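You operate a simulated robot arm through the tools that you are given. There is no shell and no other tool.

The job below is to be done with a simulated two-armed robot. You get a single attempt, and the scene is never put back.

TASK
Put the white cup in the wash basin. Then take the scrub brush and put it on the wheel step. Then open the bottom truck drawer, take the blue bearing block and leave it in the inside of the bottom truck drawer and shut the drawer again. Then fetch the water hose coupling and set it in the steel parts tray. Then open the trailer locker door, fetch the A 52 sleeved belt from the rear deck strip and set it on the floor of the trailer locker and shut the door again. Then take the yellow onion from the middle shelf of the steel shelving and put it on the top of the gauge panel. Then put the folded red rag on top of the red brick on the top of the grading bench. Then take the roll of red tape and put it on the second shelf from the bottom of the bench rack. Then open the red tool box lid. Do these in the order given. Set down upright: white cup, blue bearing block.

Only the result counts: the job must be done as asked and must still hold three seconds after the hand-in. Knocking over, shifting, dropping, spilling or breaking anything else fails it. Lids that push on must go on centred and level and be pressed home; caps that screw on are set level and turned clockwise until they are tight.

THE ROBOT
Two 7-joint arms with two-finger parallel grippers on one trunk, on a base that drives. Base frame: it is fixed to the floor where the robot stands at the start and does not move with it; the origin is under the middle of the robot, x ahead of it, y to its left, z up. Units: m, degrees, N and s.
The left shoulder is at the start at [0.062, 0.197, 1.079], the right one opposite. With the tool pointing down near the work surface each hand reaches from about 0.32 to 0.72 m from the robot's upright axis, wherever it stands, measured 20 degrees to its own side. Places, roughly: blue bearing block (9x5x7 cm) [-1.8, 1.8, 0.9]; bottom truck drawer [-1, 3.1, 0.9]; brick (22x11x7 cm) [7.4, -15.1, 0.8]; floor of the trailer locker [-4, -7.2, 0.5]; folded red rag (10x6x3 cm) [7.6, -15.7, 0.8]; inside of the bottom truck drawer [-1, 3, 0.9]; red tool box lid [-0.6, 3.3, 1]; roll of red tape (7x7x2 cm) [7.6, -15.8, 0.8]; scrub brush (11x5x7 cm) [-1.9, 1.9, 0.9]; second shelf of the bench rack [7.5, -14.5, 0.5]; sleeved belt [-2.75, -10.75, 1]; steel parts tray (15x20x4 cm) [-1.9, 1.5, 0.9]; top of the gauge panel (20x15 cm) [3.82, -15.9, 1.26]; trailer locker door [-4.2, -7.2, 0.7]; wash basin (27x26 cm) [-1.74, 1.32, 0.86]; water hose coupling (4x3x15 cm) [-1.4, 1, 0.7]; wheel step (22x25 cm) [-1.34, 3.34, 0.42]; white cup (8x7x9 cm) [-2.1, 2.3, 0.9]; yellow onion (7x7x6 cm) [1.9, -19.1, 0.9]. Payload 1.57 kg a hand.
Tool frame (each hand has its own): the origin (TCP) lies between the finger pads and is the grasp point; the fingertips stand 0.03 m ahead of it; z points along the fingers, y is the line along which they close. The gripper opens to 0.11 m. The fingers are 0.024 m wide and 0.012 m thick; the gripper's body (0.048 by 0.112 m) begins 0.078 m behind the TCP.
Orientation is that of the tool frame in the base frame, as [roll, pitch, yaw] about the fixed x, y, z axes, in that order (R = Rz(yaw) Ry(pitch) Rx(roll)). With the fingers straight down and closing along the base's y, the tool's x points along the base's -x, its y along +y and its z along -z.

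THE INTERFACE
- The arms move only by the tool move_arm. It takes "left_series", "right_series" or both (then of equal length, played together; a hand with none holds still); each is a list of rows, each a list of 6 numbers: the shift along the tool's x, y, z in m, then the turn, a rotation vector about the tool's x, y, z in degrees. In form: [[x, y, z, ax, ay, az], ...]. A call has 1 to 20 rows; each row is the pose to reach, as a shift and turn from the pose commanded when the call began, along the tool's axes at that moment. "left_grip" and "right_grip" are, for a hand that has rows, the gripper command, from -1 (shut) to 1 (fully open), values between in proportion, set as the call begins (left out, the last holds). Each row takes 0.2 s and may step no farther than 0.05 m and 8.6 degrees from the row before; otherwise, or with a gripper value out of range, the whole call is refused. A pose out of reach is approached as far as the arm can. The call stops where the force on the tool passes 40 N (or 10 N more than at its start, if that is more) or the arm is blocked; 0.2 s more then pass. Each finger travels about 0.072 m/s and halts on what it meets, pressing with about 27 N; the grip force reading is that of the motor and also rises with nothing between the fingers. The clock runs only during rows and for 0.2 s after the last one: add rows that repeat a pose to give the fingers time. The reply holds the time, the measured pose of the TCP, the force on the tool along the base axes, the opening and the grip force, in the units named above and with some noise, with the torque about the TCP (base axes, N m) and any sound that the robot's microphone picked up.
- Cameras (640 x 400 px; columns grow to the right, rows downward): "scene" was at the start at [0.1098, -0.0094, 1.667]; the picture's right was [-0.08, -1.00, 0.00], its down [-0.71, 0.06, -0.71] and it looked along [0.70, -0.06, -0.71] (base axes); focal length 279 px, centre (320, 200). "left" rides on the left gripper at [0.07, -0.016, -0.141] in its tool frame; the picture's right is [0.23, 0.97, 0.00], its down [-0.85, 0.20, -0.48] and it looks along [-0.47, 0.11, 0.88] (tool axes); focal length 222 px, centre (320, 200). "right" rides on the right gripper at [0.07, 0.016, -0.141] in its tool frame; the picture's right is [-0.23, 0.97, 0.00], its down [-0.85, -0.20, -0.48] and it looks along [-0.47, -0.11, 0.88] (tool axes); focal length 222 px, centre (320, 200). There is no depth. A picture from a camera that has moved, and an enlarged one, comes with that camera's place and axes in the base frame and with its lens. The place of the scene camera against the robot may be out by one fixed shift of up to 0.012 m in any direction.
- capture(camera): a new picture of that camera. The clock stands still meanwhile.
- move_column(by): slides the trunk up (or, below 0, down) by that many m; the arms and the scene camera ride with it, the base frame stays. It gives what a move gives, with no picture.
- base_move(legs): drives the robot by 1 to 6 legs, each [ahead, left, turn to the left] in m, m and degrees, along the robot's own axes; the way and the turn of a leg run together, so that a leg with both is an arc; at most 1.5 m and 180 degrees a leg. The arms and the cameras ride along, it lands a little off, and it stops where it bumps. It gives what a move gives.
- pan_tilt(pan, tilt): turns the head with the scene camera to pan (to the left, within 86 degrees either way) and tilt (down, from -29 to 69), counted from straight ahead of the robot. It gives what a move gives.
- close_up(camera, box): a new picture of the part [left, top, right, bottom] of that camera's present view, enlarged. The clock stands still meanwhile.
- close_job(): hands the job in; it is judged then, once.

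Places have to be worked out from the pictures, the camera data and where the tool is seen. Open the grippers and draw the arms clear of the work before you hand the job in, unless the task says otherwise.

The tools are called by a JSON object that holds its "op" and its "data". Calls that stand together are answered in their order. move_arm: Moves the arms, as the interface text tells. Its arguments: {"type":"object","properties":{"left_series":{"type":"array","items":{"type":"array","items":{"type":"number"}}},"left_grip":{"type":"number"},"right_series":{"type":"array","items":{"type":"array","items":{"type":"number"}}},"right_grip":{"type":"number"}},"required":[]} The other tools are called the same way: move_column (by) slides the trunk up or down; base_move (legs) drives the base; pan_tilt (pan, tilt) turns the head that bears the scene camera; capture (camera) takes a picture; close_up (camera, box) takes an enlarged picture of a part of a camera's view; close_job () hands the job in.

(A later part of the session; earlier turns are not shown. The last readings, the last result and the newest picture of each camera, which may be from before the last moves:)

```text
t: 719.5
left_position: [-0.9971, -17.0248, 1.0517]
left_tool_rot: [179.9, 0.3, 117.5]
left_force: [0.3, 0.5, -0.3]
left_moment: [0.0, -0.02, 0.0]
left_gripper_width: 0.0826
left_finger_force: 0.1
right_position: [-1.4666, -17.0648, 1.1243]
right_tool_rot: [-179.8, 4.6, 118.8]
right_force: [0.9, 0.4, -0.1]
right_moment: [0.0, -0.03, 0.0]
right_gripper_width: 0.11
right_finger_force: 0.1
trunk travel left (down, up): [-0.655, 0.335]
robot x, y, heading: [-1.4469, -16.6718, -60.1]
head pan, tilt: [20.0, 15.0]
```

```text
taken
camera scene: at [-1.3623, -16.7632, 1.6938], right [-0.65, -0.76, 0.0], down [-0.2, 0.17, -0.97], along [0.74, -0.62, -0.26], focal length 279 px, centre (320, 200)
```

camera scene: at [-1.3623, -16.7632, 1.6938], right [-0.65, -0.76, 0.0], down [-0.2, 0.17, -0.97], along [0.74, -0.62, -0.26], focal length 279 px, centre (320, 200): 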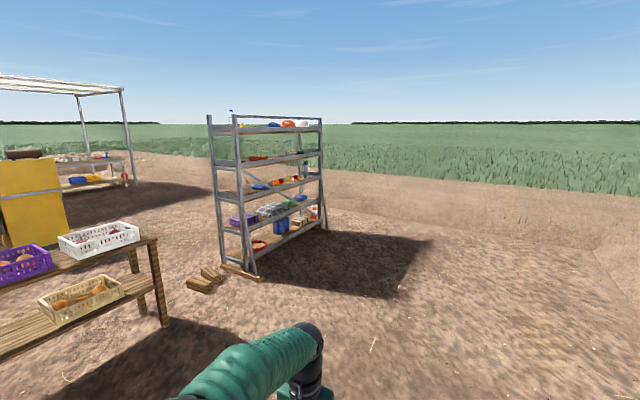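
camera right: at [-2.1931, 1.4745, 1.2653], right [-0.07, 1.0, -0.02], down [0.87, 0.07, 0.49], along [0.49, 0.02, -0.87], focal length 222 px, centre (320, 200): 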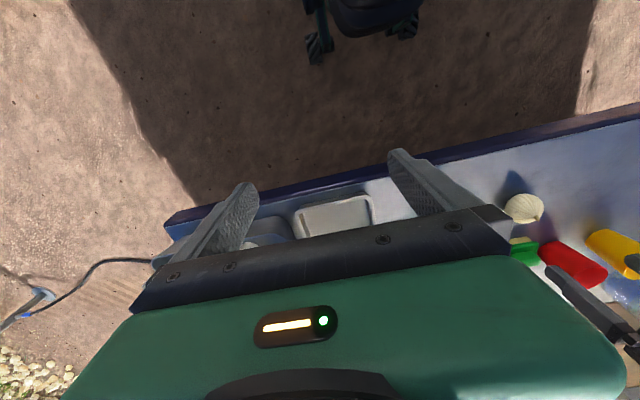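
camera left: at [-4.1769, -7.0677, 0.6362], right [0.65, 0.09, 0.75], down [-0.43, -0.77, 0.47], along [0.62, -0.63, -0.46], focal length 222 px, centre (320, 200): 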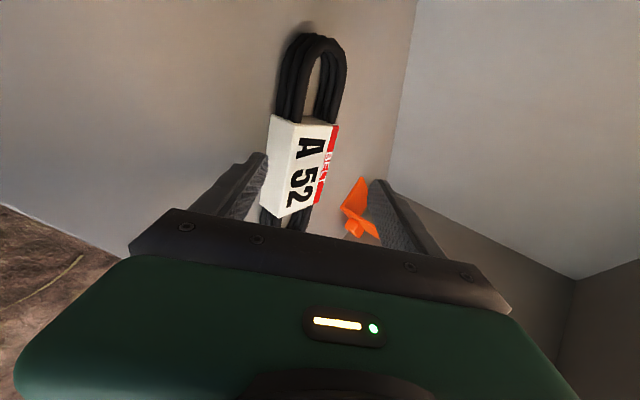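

I zoom in on the shelving.

{"op": "close_up", "data": {"camera": "scene", "box": [190, 100, 350, 290]}}

```text
2.11 times, centred on (270, 195) of scene
camera zoom: at [-1.3623, -16.7632, 1.6938], right [-0.65, -0.76, 0.0], down [-0.2, 0.17, -0.97], along [0.74, -0.62, -0.26], focal length 588 px, centre (425, 210)
```

zoom: 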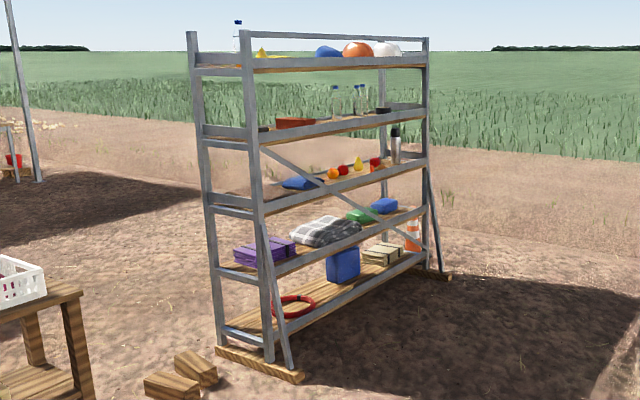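

The yellow onion is on the middle shelf at about (1.97,-18.96); the open long side faces west. I drive to a staging point in front of it and turn to face it.

{"op": "base_move", "data": {"legs": [[1.18, 0.17, 0], [1.18, 0.17, 0], [1.18, 0.17, 0], [0, 0, 75]]}}

{"op": "pan_tilt", "data": {"pan": 5, "tilt": 25}}

{"op": "capture", "data": {"camera": "scene"}}

```text
t: 740.0
left_position: [1.2343, -19.1288, 1.0533]
left_tool_rot: [179.9, 0.3, -167.0]
left_force: [-0.3, 0.6, 0.8]
left_moment: [-0.03, 0.03, 0.01]
left_gripper_width: 0.0824
left_finger_force: 0.1
right_position: [1.1554, -19.5948, 1.1255]
right_tool_rot: [-179.9, 4.5, -165.8]
right_force: [-0.2, 0.5, 0.3]
right_moment: [-0.06, 0.01, 0.02]
right_gripper_width: 0.1101
right_finger_force: 0.1
trunk travel left (down, up): [-0.655, 0.335]
robot x, y, heading: [0.778, -19.475, 15.4]
head pan, tilt: [20.0, 15.0]
```

```text
t: 740.8
left_position: [1.2344, -19.1291, 1.0509]
left_tool_rot: [179.9, 0.4, -167.0]
left_force: [-0.6, -0.2, 0.0]
left_moment: [-0.03, -0.02, 0.01]
left_gripper_width: 0.0823
left_finger_force: 0.1
right_position: [1.1545, -19.5946, 1.1253]
right_tool_rot: [-179.8, 4.6, -165.7]
right_force: [-0.9, -0.3, 0.9]
right_moment: [0.01, -0.02, -0.03]
right_gripper_width: 0.1103
right_finger_force: 0.0
trunk travel left (down, up): [-0.655, 0.335]
robot x, y, heading: [0.7798, -19.4763, 15.2]
head pan, tilt: [5.0, 25.0]
```

```text
taken
camera scene: at [0.8934, -19.4378, 1.6776], right [0.35, -0.94, 0.0], down [-0.4, -0.15, -0.91], along [0.85, 0.32, -0.42], focal length 279 px, centre (320, 200)
```

scene: 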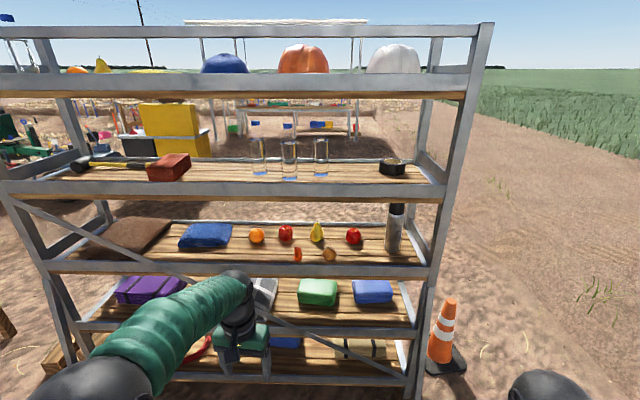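

Several fruits/vegetables are on the middle shelf. I zoom to identify the yellow onion.

{"op": "close_up", "data": {"camera": "scene", "box": [220, 190, 420, 290]}}

```text
3.20 times, centred on (320, 240) of scene
camera zoom: at [0.8934, -19.4378, 1.6776], right [0.35, -0.94, 0.0], down [-0.4, -0.15, -0.91], along [0.85, 0.32, -0.42], focal length 893 px, centre (320, 72)
```

zoom: 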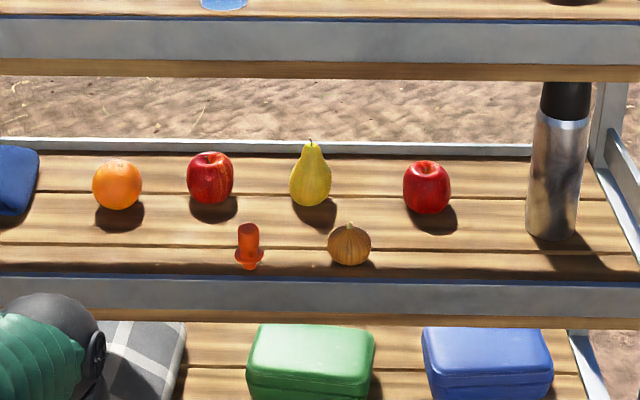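

The yellow onion is the brown-gold one near the shelf's front at about (1.888,-19.116). I pitch the left tool by 60° in free space to reach in beneath the upper shelf.

{"op": "move_arm", "data": {"left_series": [[-0.01, 0, 0, 0, -7.5, 0], [-0.02, 0, 0, 0, -15, 0], [-0.03, 0, 0, 0, -22.5, 0], [-0.04, 0, 0, 0, -30, 0], [-0.05, 0, 0, 0, -37.5, 0], [-0.06, 0, 0, 0, -45, 0], [-0.07, 0, 0, 0, -52.5, 0], [-0.08, 0, 0, 0, -60, 0], [-0.08, 0, 0, 0, -60, 0]], "left_grip": 1}}

{"op": "base_move", "data": {"legs": [[0, -0.15, 0], [0.25, 0, 0]]}}

{"op": "capture", "data": {"camera": "left"}}

{"op": "capture", "data": {"camera": "scene"}}

```text
t: 742.8
left_position: [1.3113, -19.1101, 1.0521]
left_tool_rot: [179.8, 60.5, -167.1]
left_force: [-0.2, 1.0, -0.4]
left_moment: [0.0, -0.01, 0.01]
left_gripper_width: 0.11
left_finger_force: 0.1
right_position: [1.1541, -19.5947, 1.126]
right_tool_rot: [-179.7, 4.7, -165.7]
right_force: [-0.1, -0.5, -0.6]
right_moment: [0.01, 0.03, 0.03]
right_gripper_width: 0.11
right_finger_force: 0.0
trunk travel left (down, up): [-0.655, 0.335]
robot x, y, heading: [0.7791, -19.4733, 15.3]
head pan, tilt: [5.0, 25.0]
```

```text
t: 745.6
left_position: [1.5888, -19.1821, 1.0523]
left_tool_rot: [-179.5, 60.4, -166.4]
left_force: [0.6, 0.2, 0.8]
left_moment: [-0.02, -0.03, -0.08]
left_gripper_width: 0.1101
left_finger_force: 0.1
right_position: [1.4314, -19.6672, 1.1269]
right_tool_rot: [-179.5, 4.8, -165.6]
right_force: [0.0, 0.6, -0.6]
right_moment: [-0.01, 0.02, 0.02]
right_gripper_width: 0.11
right_finger_force: 0.0
trunk travel left (down, up): [-0.655, 0.335]
robot x, y, heading: [1.0627, -19.5537, 15.2]
head pan, tilt: [5.0, 25.0]
```

```text
taken
camera left: at [1.44, -19.2345, 1.0612], right [-0.33, 0.92, -0.2], down [-0.04, 0.2, 0.98], along [0.94, 0.33, -0.03], focal length 222 px, centre (320, 200)
```

left: 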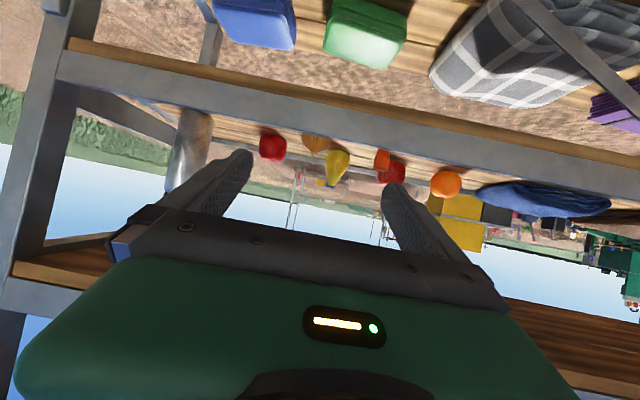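

```text
taken
camera scene: at [1.1687, -19.5086, 1.6777], right [0.35, -0.94, 0.0], down [-0.4, -0.15, -0.91], along [0.85, 0.31, -0.42], focal length 279 px, centre (320, 200)
```

scene: 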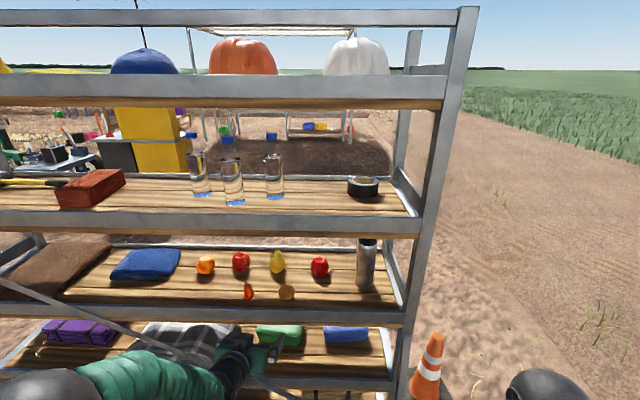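

The onion is at about (1.888,-19.11,0.93). I go in above it (z≈1.0), straddle it with open fingers, and check.

{"op": "move_arm", "data": {"left_series": [[0.0391, -0.004, 0.0222, 0, 0, 0], [0.0191, -0.004, 0.0574, 0, 0, 0], [-0.0009, -0.003, 0.0926, 0, 0, 0], [-0.0209, -0.003, 0.1278, 0, 0, 0], [-0.0409, -0.002, 0.163, 0, 0, 0], [-0.0596, -0.002, 0.1959, 0, 0, 0], [-0.0596, -0.002, 0.1959, 0, 0, 0]], "left_grip": 1}}

{"op": "capture", "data": {"camera": "left"}}

{"op": "close_up", "data": {"camera": "scene", "box": [200, 220, 360, 330]}}

```text
t: 747.2
left_position: [1.786, -19.1427, 1.0066]
left_tool_rot: [180.0, 60.4, -166.8]
left_force: [0.0, -0.2, 1.0]
left_moment: [0.0, 0.01, 0.02]
left_gripper_width: 0.1099
left_finger_force: 0.1
right_position: [1.432, -19.6697, 1.1261]
right_tool_rot: [-179.7, 4.7, -165.6]
right_force: [-0.1, 0.3, -0.5]
right_moment: [-0.01, 0.03, -0.03]
right_gripper_width: 0.11
right_finger_force: 0.0
trunk travel left (down, up): [-0.655, 0.335]
robot x, y, heading: [1.0591, -19.5557, 15.2]
head pan, tilt: [5.0, 25.0]
```

```text
taken
camera left: at [1.6371, -19.1945, 1.0174], right [-0.33, 0.92, -0.2], down [-0.04, 0.2, 0.98], along [0.94, 0.33, -0.03], focal length 222 px, centre (320, 200)
```

left: 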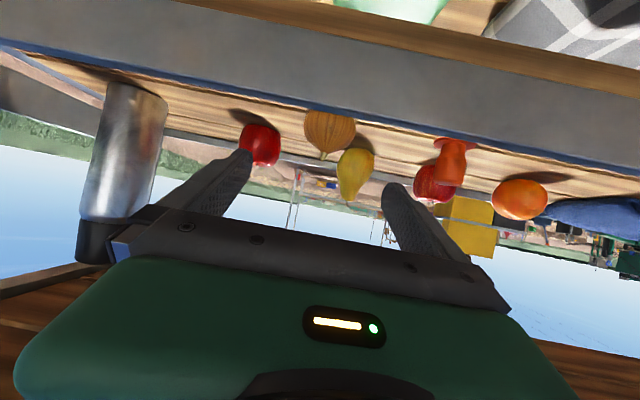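

```text
3.64 times, centred on (280, 275) of scene
camera zoom: at [1.1731, -19.5141, 1.6776], right [0.35, -0.94, 0.0], down [-0.4, -0.15, -0.91], along [0.85, 0.31, -0.42], focal length 1015 px, centre (466, -73)
```

zoom: 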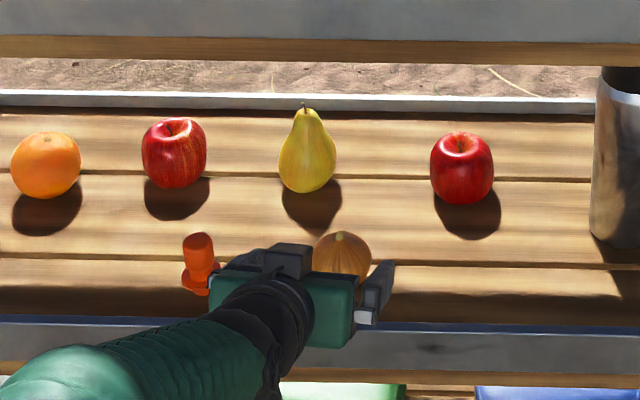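

Aligned. I advance 9.5 cm above the onion, then descend 6.5 cm so that the fingers straddle it.

{"op": "move_arm", "data": {"left_series": [[-0.0234, 0, 0.0413, 0, 0, 0], [-0.0469, 0, 0.0826, 0, 0, 0], [-0.0247, 0, 0.0952, 0, 0, 0], [-0.0026, 0, 0.1078, 0, 0, 0], [0.0096, 0, 0.1147, 0, 0, 0], [0.0096, 0, 0.1147, 0, 0, 0]]}}

{"op": "capture", "data": {"camera": "left"}}

{"op": "close_up", "data": {"camera": "scene", "box": [200, 220, 360, 330]}}

```text
t: 748.6
left_position: [1.8596, -19.1137, 0.9489]
left_tool_rot: [-180.0, 60.3, -166.8]
left_force: [-0.5, 0.4, 0.1]
left_moment: [0.02, 0.02, -0.02]
left_gripper_width: 0.11
left_finger_force: 0.0
left hand out of reach, approached as far as the arm can: row 2, 3, 4, 5, 6
right_position: [1.4336, -19.6706, 1.1264]
right_tool_rot: [-179.7, 4.7, -165.6]
right_force: [0.4, 0.3, 0.2]
right_moment: [0.01, 0.03, -0.01]
right_gripper_width: 0.1103
right_finger_force: 0.1
trunk travel left (down, up): [-0.655, 0.335]
robot x, y, heading: [1.061, -19.5498, 15.2]
head pan, tilt: [5.0, 25.0]
```

```text
taken
camera left: at [1.7105, -19.1656, 0.9593], right [-0.33, 0.92, -0.2], down [-0.04, 0.2, 0.98], along [0.94, 0.33, -0.03], focal length 222 px, centre (320, 200)
```

left: 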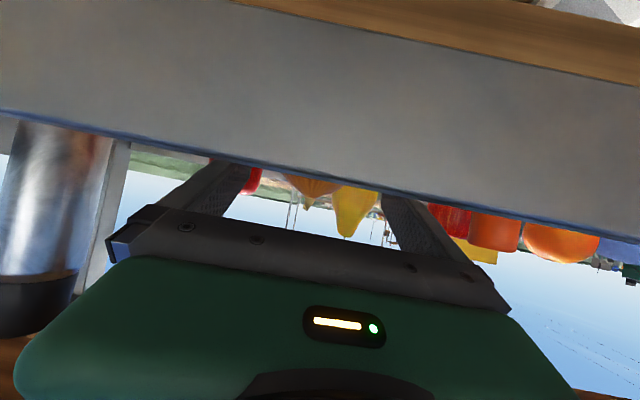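

```text
3.64 times, centred on (280, 275) of scene
camera zoom: at [1.1736, -19.5144, 1.6775], right [0.35, -0.94, 0.0], down [-0.4, -0.15, -0.91], along [0.85, 0.31, -0.42], focal length 1015 px, centre (466, -73)
```

zoom: 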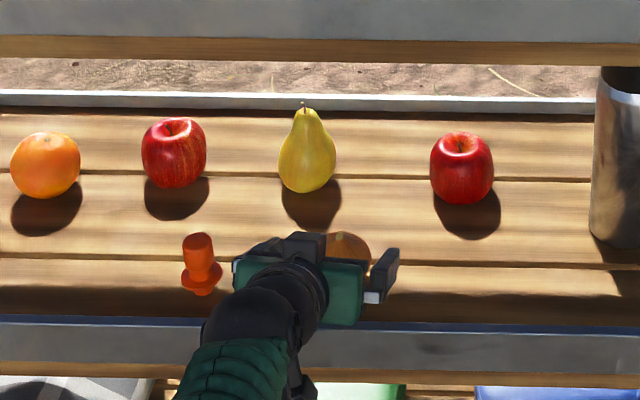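

Slightly out of reach; I bring the base 3 cm closer instead.

{"op": "base_move", "data": {"legs": [[0.03, 0, 0]]}}

{"op": "move_arm", "data": {"left_series": [[0.0061, 0, 0.0035, 0, 0, 0], [0.0087, 0, 0.0049, 0, 0, 0]]}}

{"op": "capture", "data": {"camera": "left"}}

{"op": "close_up", "data": {"camera": "scene", "box": [200, 220, 360, 330]}}

```text
t: 749.4
left_position: [1.8845, -19.1075, 0.9536]
left_tool_rot: [-180.0, 60.6, -166.8]
left_force: [-0.6, -0.1, 1.0]
left_moment: [0.02, -0.02, -0.01]
left_gripper_width: 0.1101
left_finger_force: 0.0
right_position: [1.4579, -19.6646, 1.1292]
right_tool_rot: [-179.8, 5.0, -165.6]
right_force: [-0.4, 1.3, 0.7]
right_moment: [-0.01, -0.06, 0.04]
right_gripper_width: 0.1101
right_finger_force: 0.1
trunk travel left (down, up): [-0.655, 0.335]
robot x, y, heading: [1.0867, -19.5462, 15.3]
head pan, tilt: [5.0, 25.0]
```

```text
t: 750.0
left_position: [1.8878, -19.1069, 0.9412]
left_tool_rot: [180.0, 60.4, -166.8]
left_force: [-0.9, -0.9, 0.0]
left_moment: [-0.03, -0.02, 0.03]
left_gripper_width: 0.11
left_finger_force: 0.1
right_position: [1.4605, -19.663, 1.1274]
right_tool_rot: [-179.8, 4.8, -165.6]
right_force: [0.8, 0.2, -0.2]
right_moment: [0.01, -0.01, 0.01]
right_gripper_width: 0.1098
right_finger_force: 0.0
trunk travel left (down, up): [-0.655, 0.335]
robot x, y, heading: [1.0906, -19.5453, 15.1]
head pan, tilt: [5.0, 25.0]
```

```text
taken
camera left: at [1.7388, -19.1583, 0.9511], right [-0.33, 0.92, -0.2], down [-0.04, 0.2, 0.98], along [0.94, 0.33, -0.03], focal length 222 px, centre (320, 200)
```

left: 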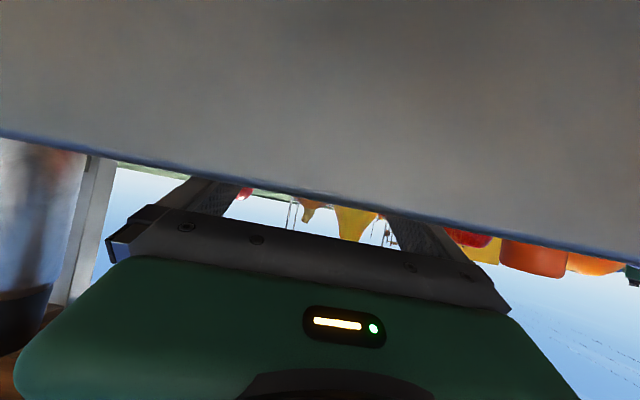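

```text
3.64 times, centred on (280, 275) of scene
camera zoom: at [1.2009, -19.507, 1.6777], right [0.35, -0.94, 0.0], down [-0.4, -0.15, -0.91], along [0.85, 0.31, -0.42], focal length 1015 px, centre (466, -73)
```

zoom: 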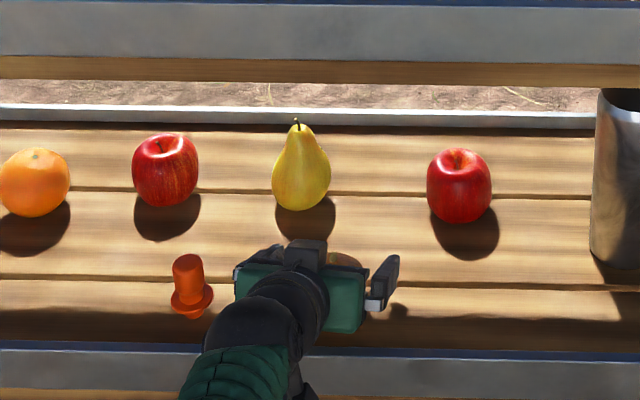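

The onion is between the fingers. I close the gripper.

{"op": "move_arm", "data": {"left_series": [[0.0035, 0, 0.002, 0, 0, 0], [0.0035, 0, 0.002, 0, 0, 0], [0.0035, 0, 0.002, 0, 0, 0], [0.0035, 0, 0.002, 0, 0, 0]], "left_grip": -1}}

{"op": "close_up", "data": {"camera": "scene", "box": [200, 220, 360, 330]}}

```text
t: 751.0
left_position: [1.8885, -19.1067, 0.9372]
left_tool_rot: [-180.0, 60.5, -166.8]
left_force: [-0.5, 0.7, 0.8]
left_moment: [-0.02, 0.01, 0.0]
left_gripper_width: 0.0621
left_finger_force: 27.1
right_position: [1.4618, -19.6626, 1.1267]
right_tool_rot: [-179.8, 4.8, -165.6]
right_force: [0.3, -0.4, -0.2]
right_moment: [0.0, 0.0, -0.01]
right_gripper_width: 0.1103
right_finger_force: 0.0
trunk travel left (down, up): [-0.655, 0.335]
robot x, y, heading: [1.0881, -19.5427, 15.3]
head pan, tilt: [5.0, 25.0]
```

```text
3.64 times, centred on (280, 275) of scene
camera zoom: at [1.2033, -19.5065, 1.6775], right [0.35, -0.94, 0.0], down [-0.4, -0.15, -0.91], along [0.85, 0.31, -0.42], focal length 1015 px, centre (466, -73)
```

zoom: 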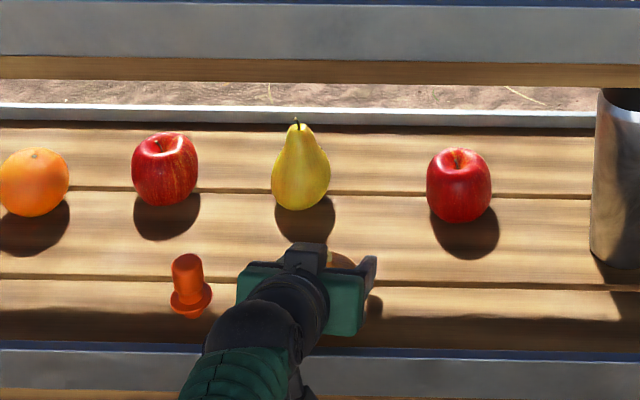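

Gripped (0.062). I lift it 6 cm and back out of the shelf.

{"op": "move_arm", "data": {"left_series": [[-0.0261, 0, -0.0148, 0, 0, 0], [-0.0522, 0, -0.0296, 0, 0, 0], [-0.0522, 0, -0.0296, 0, 0, 0]]}}

{"op": "base_move", "data": {"legs": [[-0.5, 0, 0]]}}

{"op": "capture", "data": {"camera": "scene"}}

{"op": "capture", "data": {"camera": "left"}}

```text
t: 751.8
left_position: [1.8947, -19.1034, 0.9956]
left_tool_rot: [-180.0, 60.3, -166.9]
left_force: [-0.5, 0.1, -1.9]
left_moment: [0.0, 0.04, 0.0]
left_gripper_width: 0.0618
left_finger_force: 26.9
left hand out of reach, approached as far as the arm can: row 2, 3
right_position: [1.4633, -19.6629, 1.1256]
right_tool_rot: [-179.8, 4.7, -165.7]
right_force: [-0.2, 0.4, -0.1]
right_moment: [0.0, 0.0, -0.04]
right_gripper_width: 0.1099
right_finger_force: 0.1
trunk travel left (down, up): [-0.655, 0.335]
robot x, y, heading: [1.0868, -19.5411, 15.2]
head pan, tilt: [5.0, 25.0]
```

```text
t: 754.8
left_position: [1.4065, -19.2364, 0.996]
left_tool_rot: [-179.9, 60.2, -166.7]
left_force: [0.2, 1.0, -1.4]
left_moment: [0.0, 0.02, -0.02]
left_gripper_width: 0.0618
left_finger_force: 27.2
right_position: [0.975, -19.7952, 1.1263]
right_tool_rot: [-179.6, 4.8, -165.5]
right_force: [0.0, -0.6, 0.6]
right_moment: [0.01, 0.01, -0.06]
right_gripper_width: 0.1102
right_finger_force: 0.1
trunk travel left (down, up): [-0.655, 0.335]
robot x, y, heading: [0.6013, -19.6762, 15.5]
head pan, tilt: [5.0, 25.0]
```

```text
taken
camera scene: at [0.7174, -19.6395, 1.6773], right [0.35, -0.94, 0.0], down [-0.4, -0.15, -0.9], along [0.85, 0.32, -0.43], focal length 279 px, centre (320, 200)
```

scene: 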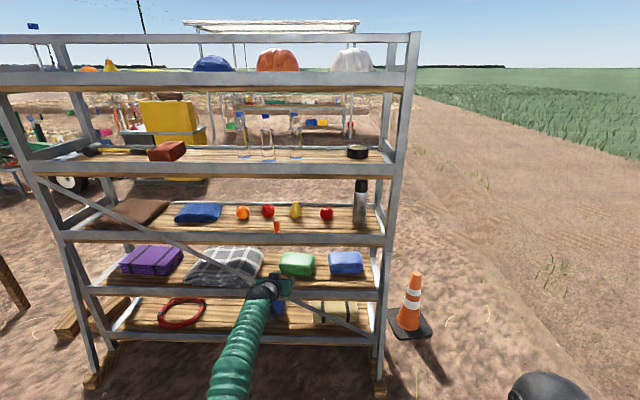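

```text
taken
camera left: at [1.2575, -19.2883, 1.0055], right [-0.33, 0.92, -0.2], down [-0.04, 0.2, 0.98], along [0.94, 0.33, -0.03], focal length 222 px, centre (320, 200)
```

left: 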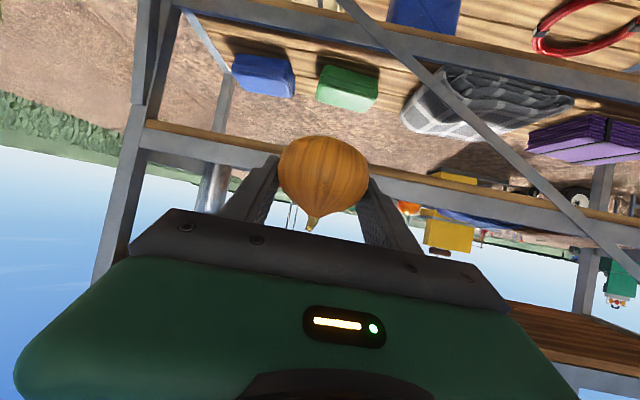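

The onion is held in its upright orientation. I drive north past the table's west side and look towards the gauge panel.

{"op": "base_move", "data": {"legs": [[-0.21, 1.29, 0], [-0.21, 1.29, 0], [0.37, 0.98, 0], [0.37, 0.98, 0]]}}

{"op": "pan_tilt", "data": {"pan": -15, "tilt": 15}}

{"op": "capture", "data": {"camera": "scene"}}

```text
t: 777.5
left_position: [0.5697, -14.7927, 0.9974]
left_tool_rot: [179.8, 60.3, -167.6]
left_force: [-0.6, 0.6, -1.0]
left_moment: [-0.02, 0.0, 0.0]
left_gripper_width: 0.0607
left_finger_force: 26.8
right_position: [0.129, -15.3468, 1.1277]
right_tool_rot: [-179.8, 4.8, -166.3]
right_force: [0.9, -0.3, 0.1]
right_moment: [0.0, 0.02, -0.02]
right_gripper_width: 0.1096
right_finger_force: 0.1
trunk travel left (down, up): [-0.655, 0.335]
robot x, y, heading: [-0.2423, -15.2225, 14.7]
head pan, tilt: [5.0, 25.0]
```

```text
t: 778.3
left_position: [0.5689, -14.7917, 0.9987]
left_tool_rot: [180.0, 60.4, -167.5]
left_force: [-0.3, 0.8, -1.2]
left_moment: [0.0, 0.02, -0.02]
left_gripper_width: 0.0607
left_finger_force: 27.0
right_position: [0.1274, -15.3467, 1.1278]
right_tool_rot: [-179.8, 4.9, -166.1]
right_force: [-1.1, -0.1, -0.1]
right_moment: [0.01, -0.01, 0.03]
right_gripper_width: 0.1098
right_finger_force: 0.0
trunk travel left (down, up): [-0.655, 0.335]
robot x, y, heading: [-0.24, -15.2217, 14.7]
head pan, tilt: [-15.0, 15.0]
```

```text
taken
camera scene: at [-0.1182, -15.218, 1.6936], right [-0.01, -1.0, 0.0], down [-0.26, 0.0, -0.97], along [0.97, -0.01, -0.26], focal length 279 px, centre (320, 200)
```

scene: 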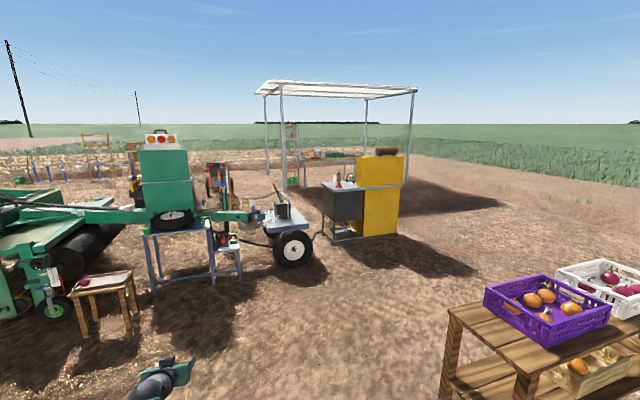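

I zoom in on the yellow cabinet and the cart.

{"op": "close_up", "data": {"camera": "scene", "box": [230, 130, 420, 280]}}

```text
2.67 times, centred on (325, 205) of scene
camera zoom: at [-0.1182, -15.218, 1.6936], right [-0.01, -1.0, 0.0], down [-0.26, 0.0, -0.97], along [0.97, -0.01, -0.26], focal length 744 px, centre (307, 187)
```

zoom: 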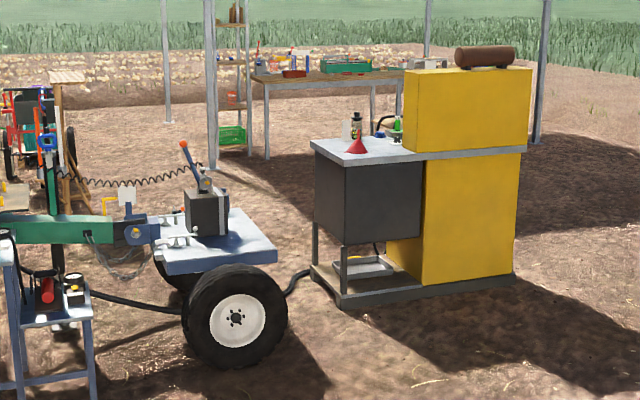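

The gauge panel's top is presumably the left part of the yellow upper block. I drive east past the table's north end and look again from nearer.

{"op": "base_move", "data": {"legs": [[1.2, -0.25, 0], [0.7, -0.15, 5]]}}

{"op": "pan_tilt", "data": {"pan": -30, "tilt": 20}}

{"op": "capture", "data": {"camera": "scene"}}

```text
t: 788.0
left_position: [2.471, -14.5925, 0.9993]
left_tool_rot: [180.0, 60.6, -162.4]
left_force: [-0.5, -0.3, -2.2]
left_moment: [0.01, -0.01, 0.01]
left_gripper_width: 0.0603
left_finger_force: 27.3
right_position: [2.0809, -15.1835, 1.1281]
right_tool_rot: [-179.7, 4.9, -161.2]
right_force: [0.4, -0.4, 0.1]
right_moment: [0.01, 0.0, 0.0]
right_gripper_width: 0.11
right_finger_force: 0.1
trunk travel left (down, up): [-0.655, 0.335]
robot x, y, heading: [1.7023, -15.0917, 19.4]
head pan, tilt: [-15.0, 15.0]
```

```text
t: 788.8
left_position: [2.4703, -14.5928, 0.9934]
left_tool_rot: [-179.8, 59.9, -162.3]
left_force: [-1.1, -0.1, -1.3]
left_moment: [0.01, 0.0, -0.03]
left_gripper_width: 0.0603
left_finger_force: 27.3
right_position: [2.0798, -15.1839, 1.1266]
right_tool_rot: [-179.7, 4.9, -161.2]
right_force: [0.1, 0.5, -0.3]
right_moment: [0.0, -0.03, 0.01]
right_gripper_width: 0.1099
right_finger_force: 0.0
trunk travel left (down, up): [-0.655, 0.335]
robot x, y, heading: [1.7043, -15.0952, 19.6]
head pan, tilt: [-30.0, 20.0]
```

```text
taken
camera scene: at [1.8231, -15.1012, 1.6855], right [-0.18, -0.98, 0.0], down [-0.34, 0.06, -0.94], along [0.92, -0.17, -0.34], focal length 279 px, centre (320, 200)
```

scene: 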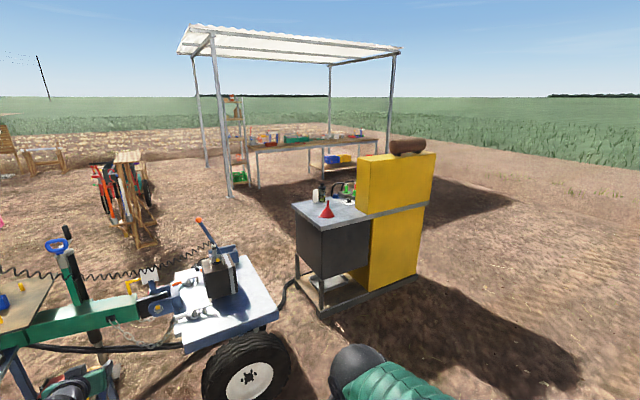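

The cart is close on the left; I check the left hand's surroundings.

{"op": "pan_tilt", "data": {"pan": 15, "tilt": 35}}

{"op": "capture", "data": {"camera": "scene"}}

```text
t: 789.9
left_position: [2.4703, -14.5933, 0.9952]
left_tool_rot: [-179.9, 59.9, -162.4]
left_force: [0.8, 0.2, -0.5]
left_moment: [0.0, -0.02, 0.05]
left_gripper_width: 0.0603
left_finger_force: 27.2
right_position: [2.0796, -15.1848, 1.1274]
right_tool_rot: [-179.7, 5.0, -161.3]
right_force: [-0.4, 0.4, 0.4]
right_moment: [-0.01, 0.01, -0.01]
right_gripper_width: 0.1102
right_finger_force: 0.1
trunk travel left (down, up): [-0.655, 0.335]
robot x, y, heading: [1.7031, -15.0942, 19.8]
head pan, tilt: [15.0, 35.0]
```

```text
taken
camera scene: at [1.8034, -15.0345, 1.6617], right [0.57, -0.82, 0.0], down [-0.47, -0.33, -0.82], along [0.67, 0.47, -0.58], focal length 279 px, centre (320, 200)
```

scene: 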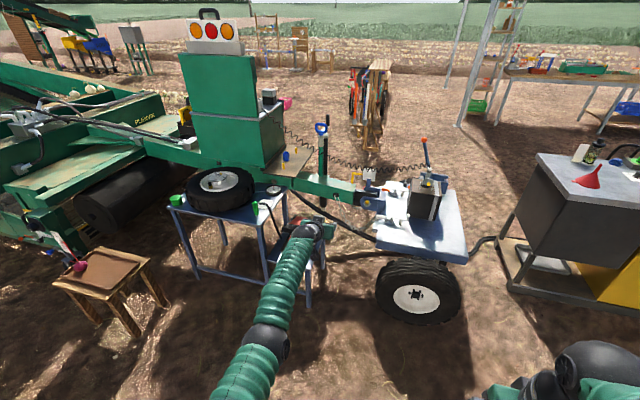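

The hand hovers near a blue stool. I look to the right, where I need to move, to see the table's extent.

{"op": "pan_tilt", "data": {"pan": -75, "tilt": 35}}

{"op": "capture", "data": {"camera": "scene"}}

```text
t: 791.6
left_position: [2.4713, -14.5938, 0.995]
left_tool_rot: [-179.9, 59.8, -162.4]
left_force: [-0.2, -0.5, -1.3]
left_moment: [0.03, -0.03, 0.0]
left_gripper_width: 0.0605
left_finger_force: 26.9
right_position: [2.0792, -15.1841, 1.1283]
right_tool_rot: [-179.8, 4.9, -161.2]
right_force: [0.1, 0.2, -0.1]
right_moment: [0.0, -0.03, -0.01]
right_gripper_width: 0.1101
right_finger_force: 0.0
trunk travel left (down, up): [-0.655, 0.335]
robot x, y, heading: [1.7013, -15.0956, 19.8]
head pan, tilt: [-75.0, 35.0]
```

```text
taken
camera scene: at [1.7812, -15.1571, 1.6618], right [-0.82, -0.57, 0.0], down [-0.33, 0.47, -0.82], along [0.47, -0.67, -0.57], focal length 279 px, centre (320, 200)
```

scene: 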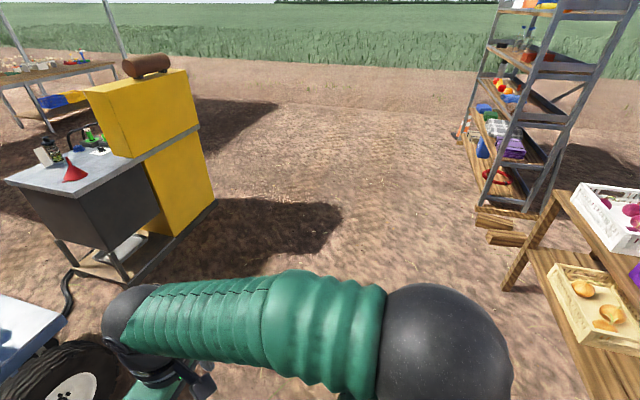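

East of the table is free. I drive right 1.15 m to be in front of the yellow block and look again.

{"op": "base_move", "data": {"legs": [[0, -1.15, 0]]}}

{"op": "pan_tilt", "data": {"pan": 0, "tilt": 15}}

{"op": "capture", "data": {"camera": "scene"}}

{"op": "close_up", "data": {"camera": "scene", "box": [240, 130, 420, 260]}}

```text
t: 797.4
left_position: [2.8574, -15.6824, 0.9946]
left_tool_rot: [-179.7, 59.9, -162.9]
left_force: [0.4, -0.8, -0.8]
left_moment: [-0.02, -0.02, -0.06]
left_gripper_width: 0.0601
left_finger_force: 27.5
right_position: [2.4614, -16.2679, 1.1281]
right_tool_rot: [-179.8, 4.9, -161.6]
right_force: [0.0, 0.0, -0.7]
right_moment: [-0.02, 0.01, -0.03]
right_gripper_width: 0.1102
right_finger_force: 0.1
trunk travel left (down, up): [-0.655, 0.335]
robot x, y, heading: [2.0879, -16.1797, 19.2]
head pan, tilt: [-75.0, 35.0]
```

```text
t: 798.9
left_position: [2.8555, -15.6844, 0.9887]
left_tool_rot: [-179.8, 59.4, -162.9]
left_force: [0.2, -0.2, -1.0]
left_moment: [0.0, -0.04, 0.02]
left_gripper_width: 0.0598
left_finger_force: 26.9
right_position: [2.4615, -16.2703, 1.1286]
right_tool_rot: [-179.9, 5.1, -161.7]
right_force: [0.2, 1.1, -0.1]
right_moment: [0.02, 0.02, 0.04]
right_gripper_width: 0.1098
right_finger_force: 0.0
trunk travel left (down, up): [-0.655, 0.335]
robot x, y, heading: [2.0832, -16.1775, 19.1]
head pan, tilt: [0.0, 15.0]
```

```text
taken
camera scene: at [2.2023, -16.1373, 1.6936], right [0.33, -0.94, 0.0], down [-0.25, -0.09, -0.97], along [0.91, 0.32, -0.26], focal length 279 px, centre (320, 200)
```

scene: 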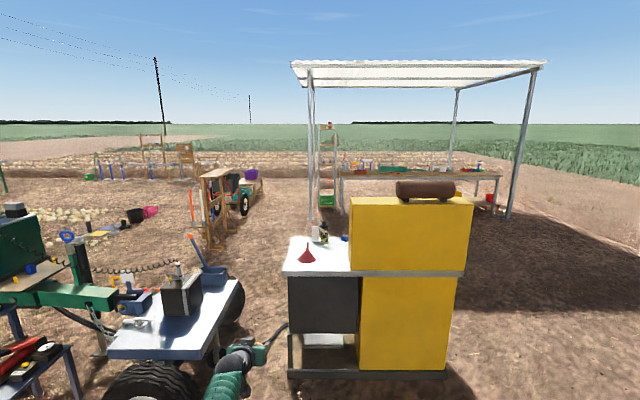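

```text
3.08 times, centred on (330, 195) of scene
camera zoom: at [2.2023, -16.1373, 1.6936], right [0.33, -0.94, 0.0], down [-0.25, -0.09, -0.97], along [0.91, 0.32, -0.26], focal length 859 px, centre (289, 215)
```

zoom: 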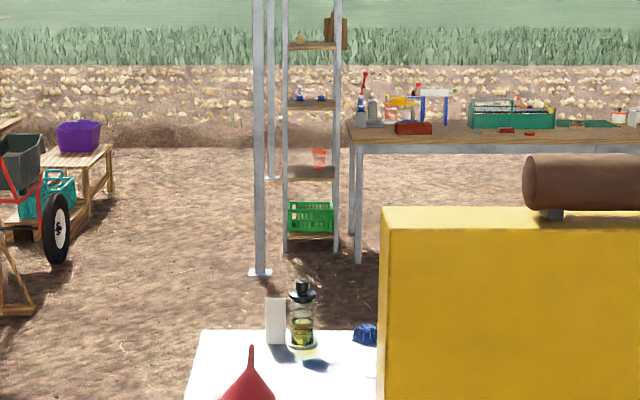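

The free part of the yellow block's top, left of the brown cylinder, matches (3.82,-15.9,1.26) and is ~15 cm deep. I raise the trunk 0.3 m and line up.

{"op": "move_column", "data": {"by": 0.31}}

{"op": "move_arm", "data": {"left_series": [[-0.0391, 0, -0.0222, 0, 0, 0], [-0.0609, 0, -0.0346, 0, 0, 0]]}}

{"op": "base_move", "data": {"legs": [[0, -0.515, 0], [0.55, 0, 0]]}}

{"op": "pan_tilt", "data": {"pan": 5, "tilt": 30}}

{"op": "capture", "data": {"camera": "scene"}}

{"op": "capture", "data": {"camera": "left"}}

```text
t: 802.0
left_position: [2.8566, -15.685, 1.2976]
left_tool_rot: [-179.8, 59.1, -162.9]
left_force: [0.0, 1.0, -1.9]
left_moment: [0.01, -0.01, 0.03]
left_gripper_width: 0.0599
left_finger_force: 26.7
right_position: [2.4607, -16.2699, 1.4387]
right_tool_rot: [-179.8, 4.9, -161.7]
right_force: [-0.3, 0.3, -0.4]
right_moment: [0.0, -0.03, 0.0]
right_gripper_width: 0.1101
right_finger_force: 0.1
trunk travel left (down, up): [-0.965, 0.025]
robot x, y, heading: [2.0909, -16.1756, 19.2]
head pan, tilt: [0.0, 15.0]
```

```text
t: 802.6
left_position: [2.8589, -15.6832, 1.3762]
left_tool_rot: [-180.0, 59.9, -162.9]
left_force: [0.6, 0.3, -0.4]
left_moment: [0.03, -0.06, -0.02]
left_gripper_width: 0.0601
left_finger_force: 26.8
right_position: [2.4598, -16.2716, 1.4373]
right_tool_rot: [-179.9, 5.1, -161.7]
right_force: [0.6, 0.0, -0.2]
right_moment: [0.03, 0.0, -0.02]
right_gripper_width: 0.11
right_finger_force: 0.2
trunk travel left (down, up): [-0.965, 0.025]
robot x, y, heading: [2.0859, -16.1787, 19.2]
head pan, tilt: [0.0, 15.0]
```

```text
t: 808.4
left_position: [3.5465, -15.9921, 1.3772]
left_tool_rot: [-180.0, 60.0, -162.8]
left_force: [-0.2, 0.4, -1.3]
left_moment: [0.0, -0.04, 0.0]
left_gripper_width: 0.0598
left_finger_force: 26.8
right_position: [3.1484, -16.5813, 1.4401]
right_tool_rot: [-179.7, 5.2, -161.7]
right_force: [-0.4, 0.5, -0.3]
right_moment: [-0.01, -0.01, 0.01]
right_gripper_width: 0.1101
right_finger_force: 0.1
trunk travel left (down, up): [-0.965, 0.025]
robot x, y, heading: [2.7769, -16.4844, 19.2]
head pan, tilt: [0.0, 15.0]
```

```text
t: 809.2
left_position: [3.5488, -15.9946, 1.3772]
left_tool_rot: [179.9, 60.0, -163.0]
left_force: [0.3, -0.4, -1.0]
left_moment: [-0.01, -0.04, 0.01]
left_gripper_width: 0.0598
left_finger_force: 27.1
right_position: [3.1485, -16.5833, 1.4389]
right_tool_rot: [-179.8, 5.1, -161.7]
right_force: [-0.2, 0.5, -1.4]
right_moment: [-0.01, 0.0, -0.03]
right_gripper_width: 0.1103
right_finger_force: 0.0
trunk travel left (down, up): [-0.965, 0.025]
robot x, y, heading: [2.7745, -16.4874, 19.1]
head pan, tilt: [5.0, 30.0]
```

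```text
taken
camera scene: at [2.8866, -16.4433, 1.9796], right [0.41, -0.91, 0.0], down [-0.46, -0.2, -0.87], along [0.79, 0.36, -0.5], focal length 279 px, centre (320, 200)
```

scene: 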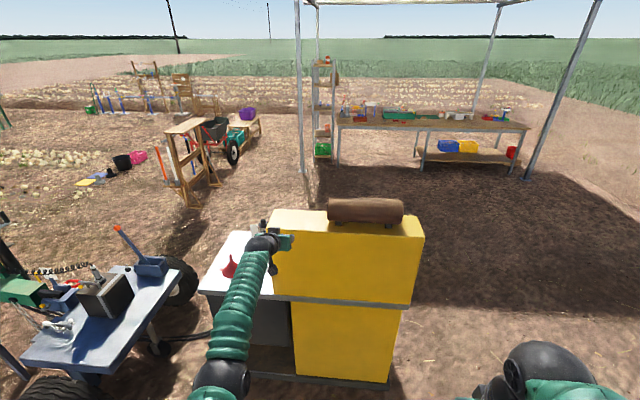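

```text
taken
camera left: at [3.4042, -16.0559, 1.3879], right [-0.39, 0.9, -0.2], down [-0.05, 0.19, 0.98], along [0.92, 0.39, -0.04], focal length 222 px, centre (320, 200)
```

left: 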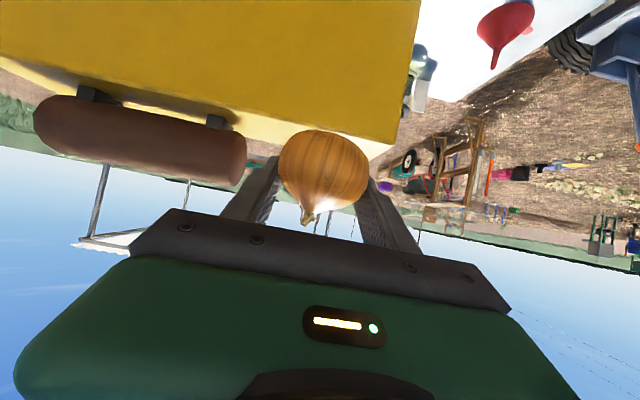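

I zoom on the block's top from this higher view.

{"op": "close_up", "data": {"camera": "scene", "box": [230, 180, 430, 300]}}

```text
3.20 times, centred on (330, 240) of scene
camera zoom: at [2.8866, -16.4433, 1.9796], right [0.41, -0.91, 0.0], down [-0.46, -0.2, -0.87], along [0.79, 0.36, -0.5], focal length 893 px, centre (288, 72)
```

zoom: 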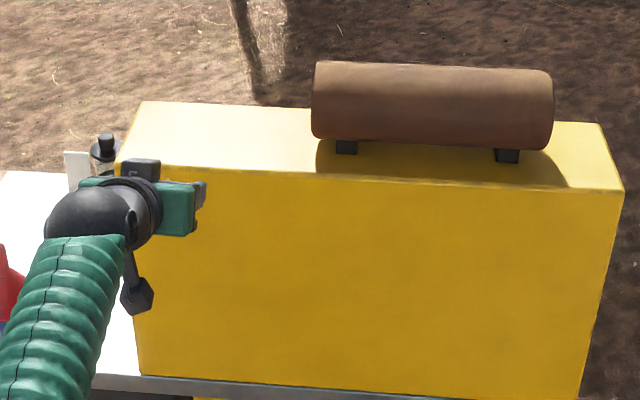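

The target centre is (3.822,-15.91). I drive 0.26 m ahead, then check the onion's position above the top.

{"op": "base_move", "data": {"legs": [[0.27, 0, 0]]}}

{"op": "close_up", "data": {"camera": "scene", "box": [210, 170, 410, 300]}}

{"op": "capture", "data": {"camera": "left"}}

```text
t: 811.1
left_position: [3.797, -15.9044, 1.3851]
left_tool_rot: [180.0, 60.6, -162.8]
left_force: [-0.3, 0.0, -0.8]
left_moment: [-0.01, 0.01, 0.01]
left_gripper_width: 0.06
left_finger_force: 27.1
right_position: [3.3958, -16.4939, 1.44]
right_tool_rot: [-179.9, 5.4, -161.7]
right_force: [0.6, 0.4, -0.3]
right_moment: [0.03, -0.01, -0.02]
right_gripper_width: 0.1099
right_finger_force: 0.0
trunk travel left (down, up): [-0.965, 0.025]
robot x, y, heading: [3.0296, -16.4008, 19.1]
head pan, tilt: [5.0, 30.0]
```

```text
3.08 times, centred on (310, 235) of scene
camera zoom: at [3.132, -16.3556, 1.9802], right [0.41, -0.91, 0.0], down [-0.45, -0.2, -0.87], along [0.79, 0.36, -0.5], focal length 859 px, centre (351, 92)
```

zoom: 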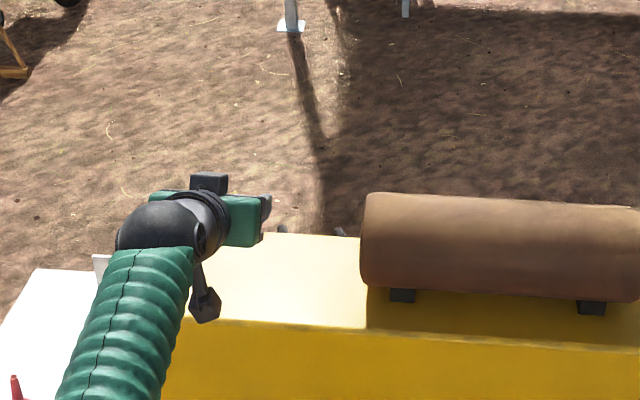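

```text
taken
camera left: at [3.6522, -15.9667, 1.3932], right [-0.39, 0.9, -0.2], down [-0.06, 0.19, 0.98], along [0.92, 0.4, -0.02], focal length 222 px, centre (320, 200)
```

left: 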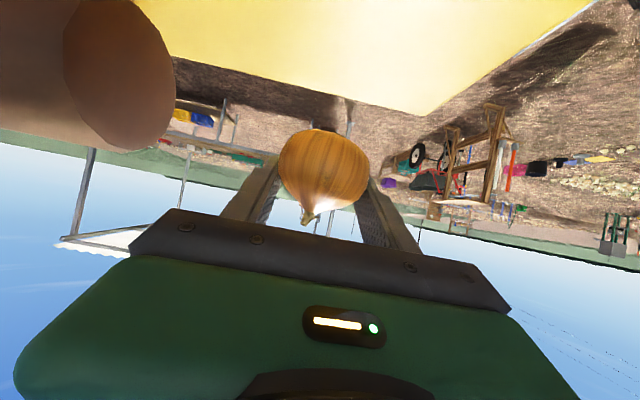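

I shift the base 2.2 cm ahead and 1.2 cm right for centring and lower the onion by 6 cm.

{"op": "base_move", "data": {"legs": [[0.024, -0.012, 0]]}}

{"op": "move_arm", "data": {"left_series": [[0.0261, 0, 0.0148, 0, 0, 0], [0.0522, 0, 0.0296, 0, 0, 0], [0.0522, 0, 0.0296, 0, 0, 0]]}}

{"op": "capture", "data": {"camera": "left"}}

{"op": "close_up", "data": {"camera": "scene", "box": [210, 170, 410, 300]}}

```text
t: 811.9
left_position: [3.8234, -15.9113, 1.3772]
left_tool_rot: [179.9, 59.7, -163.0]
left_force: [0.7, 0.5, -0.1]
left_moment: [0.0, 0.07, 0.02]
left_gripper_width: 0.0599
left_finger_force: 27.2
right_position: [3.4221, -16.502, 1.4403]
right_tool_rot: [-179.9, 5.7, -161.6]
right_force: [-0.1, -0.4, -0.5]
right_moment: [0.03, -0.03, 0.01]
right_gripper_width: 0.1098
right_finger_force: 0.1
trunk travel left (down, up): [-0.965, 0.025]
robot x, y, heading: [3.0553, -16.4004, 19.3]
head pan, tilt: [5.0, 30.0]
```

```text
t: 812.7
left_position: [3.8284, -15.9109, 1.3159]
left_tool_rot: [179.9, 59.6, -163.0]
left_force: [0.2, -0.9, -1.5]
left_moment: [0.0, 0.02, -0.03]
left_gripper_width: 0.0595
left_finger_force: 26.6
right_position: [3.4228, -16.5013, 1.4408]
right_tool_rot: [-179.8, 5.5, -161.7]
right_force: [0.4, -0.3, -0.2]
right_moment: [0.03, -0.01, 0.0]
right_gripper_width: 0.11
right_finger_force: 0.0
trunk travel left (down, up): [-0.965, 0.025]
robot x, y, heading: [3.0559, -16.3994, 19.1]
head pan, tilt: [5.0, 30.0]
```

```text
taken
camera left: at [3.6832, -15.9726, 1.3276], right [-0.39, 0.9, -0.2], down [-0.04, 0.2, 0.98], along [0.92, 0.39, -0.04], focal length 222 px, centre (320, 200)
```

left: 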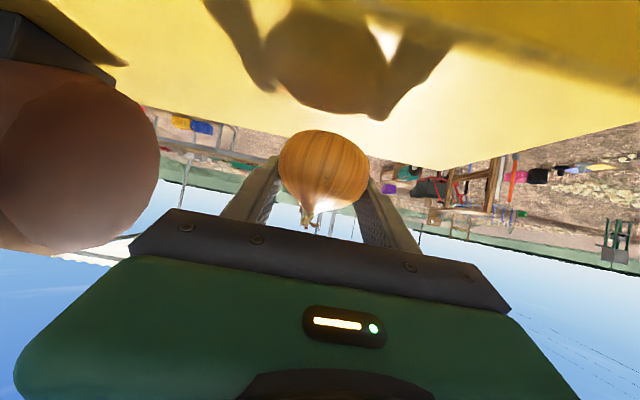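

```text
3.08 times, centred on (310, 235) of scene
camera zoom: at [3.1668, -16.364, 1.9798], right [0.41, -0.91, 0.0], down [-0.46, -0.2, -0.87], along [0.79, 0.36, -0.5], focal length 859 px, centre (351, 92)
```

zoom: 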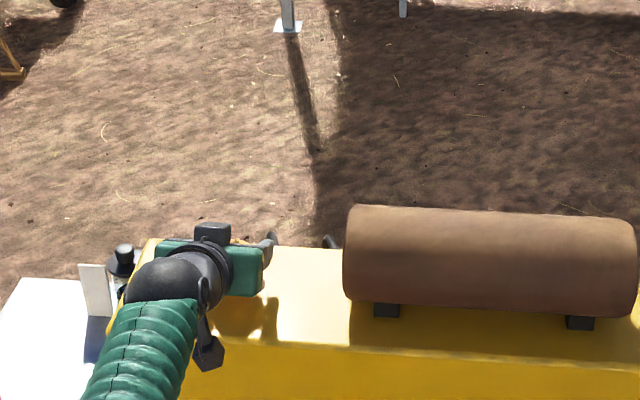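

Centred above the top; ~2 cm to go. I lower gently until contact.

{"op": "move_arm", "data": {"left_series": [[0.0061, 0, 0.0035, 0, 0, 0], [0.0104, 0, 0.0059, 0, 0, 0], [0.0139, 0, 0.0079, 0, 0, 0]]}}

```text
t: 813.5
left_position: [3.8249, -15.907, 1.3008]
left_tool_rot: [-179.8, 59.7, -162.8]
left_force: [0.7, 3.6, 7.0]
left_moment: [0.07, 0.04, -0.02]
left_gripper_width: 0.0598
left_finger_force: 27.4
right_position: [3.423, -16.4978, 1.4414]
right_tool_rot: [-179.7, 5.5, -161.5]
right_force: [0.0, -0.8, 0.2]
right_moment: [0.0, 0.03, 0.0]
right_gripper_width: 0.1104
right_finger_force: 0.1
trunk travel left (down, up): [-0.965, 0.025]
robot x, y, heading: [3.0561, -16.3987, 19.5]
head pan, tilt: [5.0, 30.0]
```

Contact. I open the fingers slightly and watch the onion.

{"op": "move_arm", "data": {"left_series": [[0, 0, 0, 0, 0, 0], [0, 0, 0, 0, 0, 0]], "left_grip": 0.4}}

{"op": "capture", "data": {"camera": "left"}}

```text
t: 814.1
left_position: [3.8266, -15.9039, 1.2965]
left_tool_rot: [-179.5, 59.5, -162.6]
left_force: [-0.6, -0.1, 0.0]
left_moment: [-0.04, 0.0, 0.0]
left_gripper_width: 0.077
left_finger_force: 0.1
right_position: [3.4246, -16.4939, 1.4413]
right_tool_rot: [-179.5, 5.4, -161.5]
right_force: [0.0, -0.7, 1.1]
right_moment: [0.06, 0.01, 0.01]
right_gripper_width: 0.11
right_finger_force: 0.1
trunk travel left (down, up): [-0.965, 0.025]
robot x, y, heading: [3.0598, -16.3999, 19.6]
head pan, tilt: [5.0, 30.0]
```

```text
taken
camera left: at [3.6821, -15.9656, 1.3089], right [-0.4, 0.9, -0.2], down [-0.04, 0.2, 0.98], along [0.92, 0.39, -0.05], focal length 222 px, centre (320, 200)
```

left: 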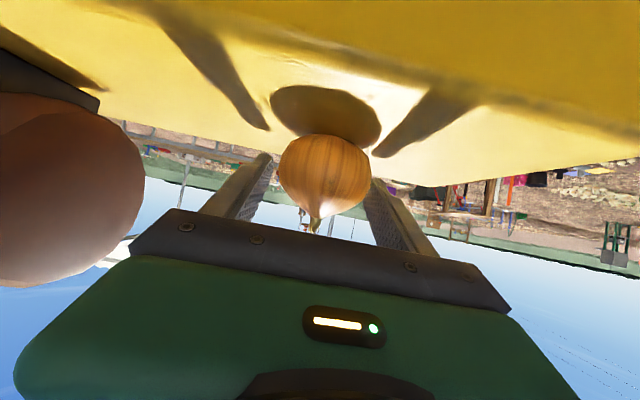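

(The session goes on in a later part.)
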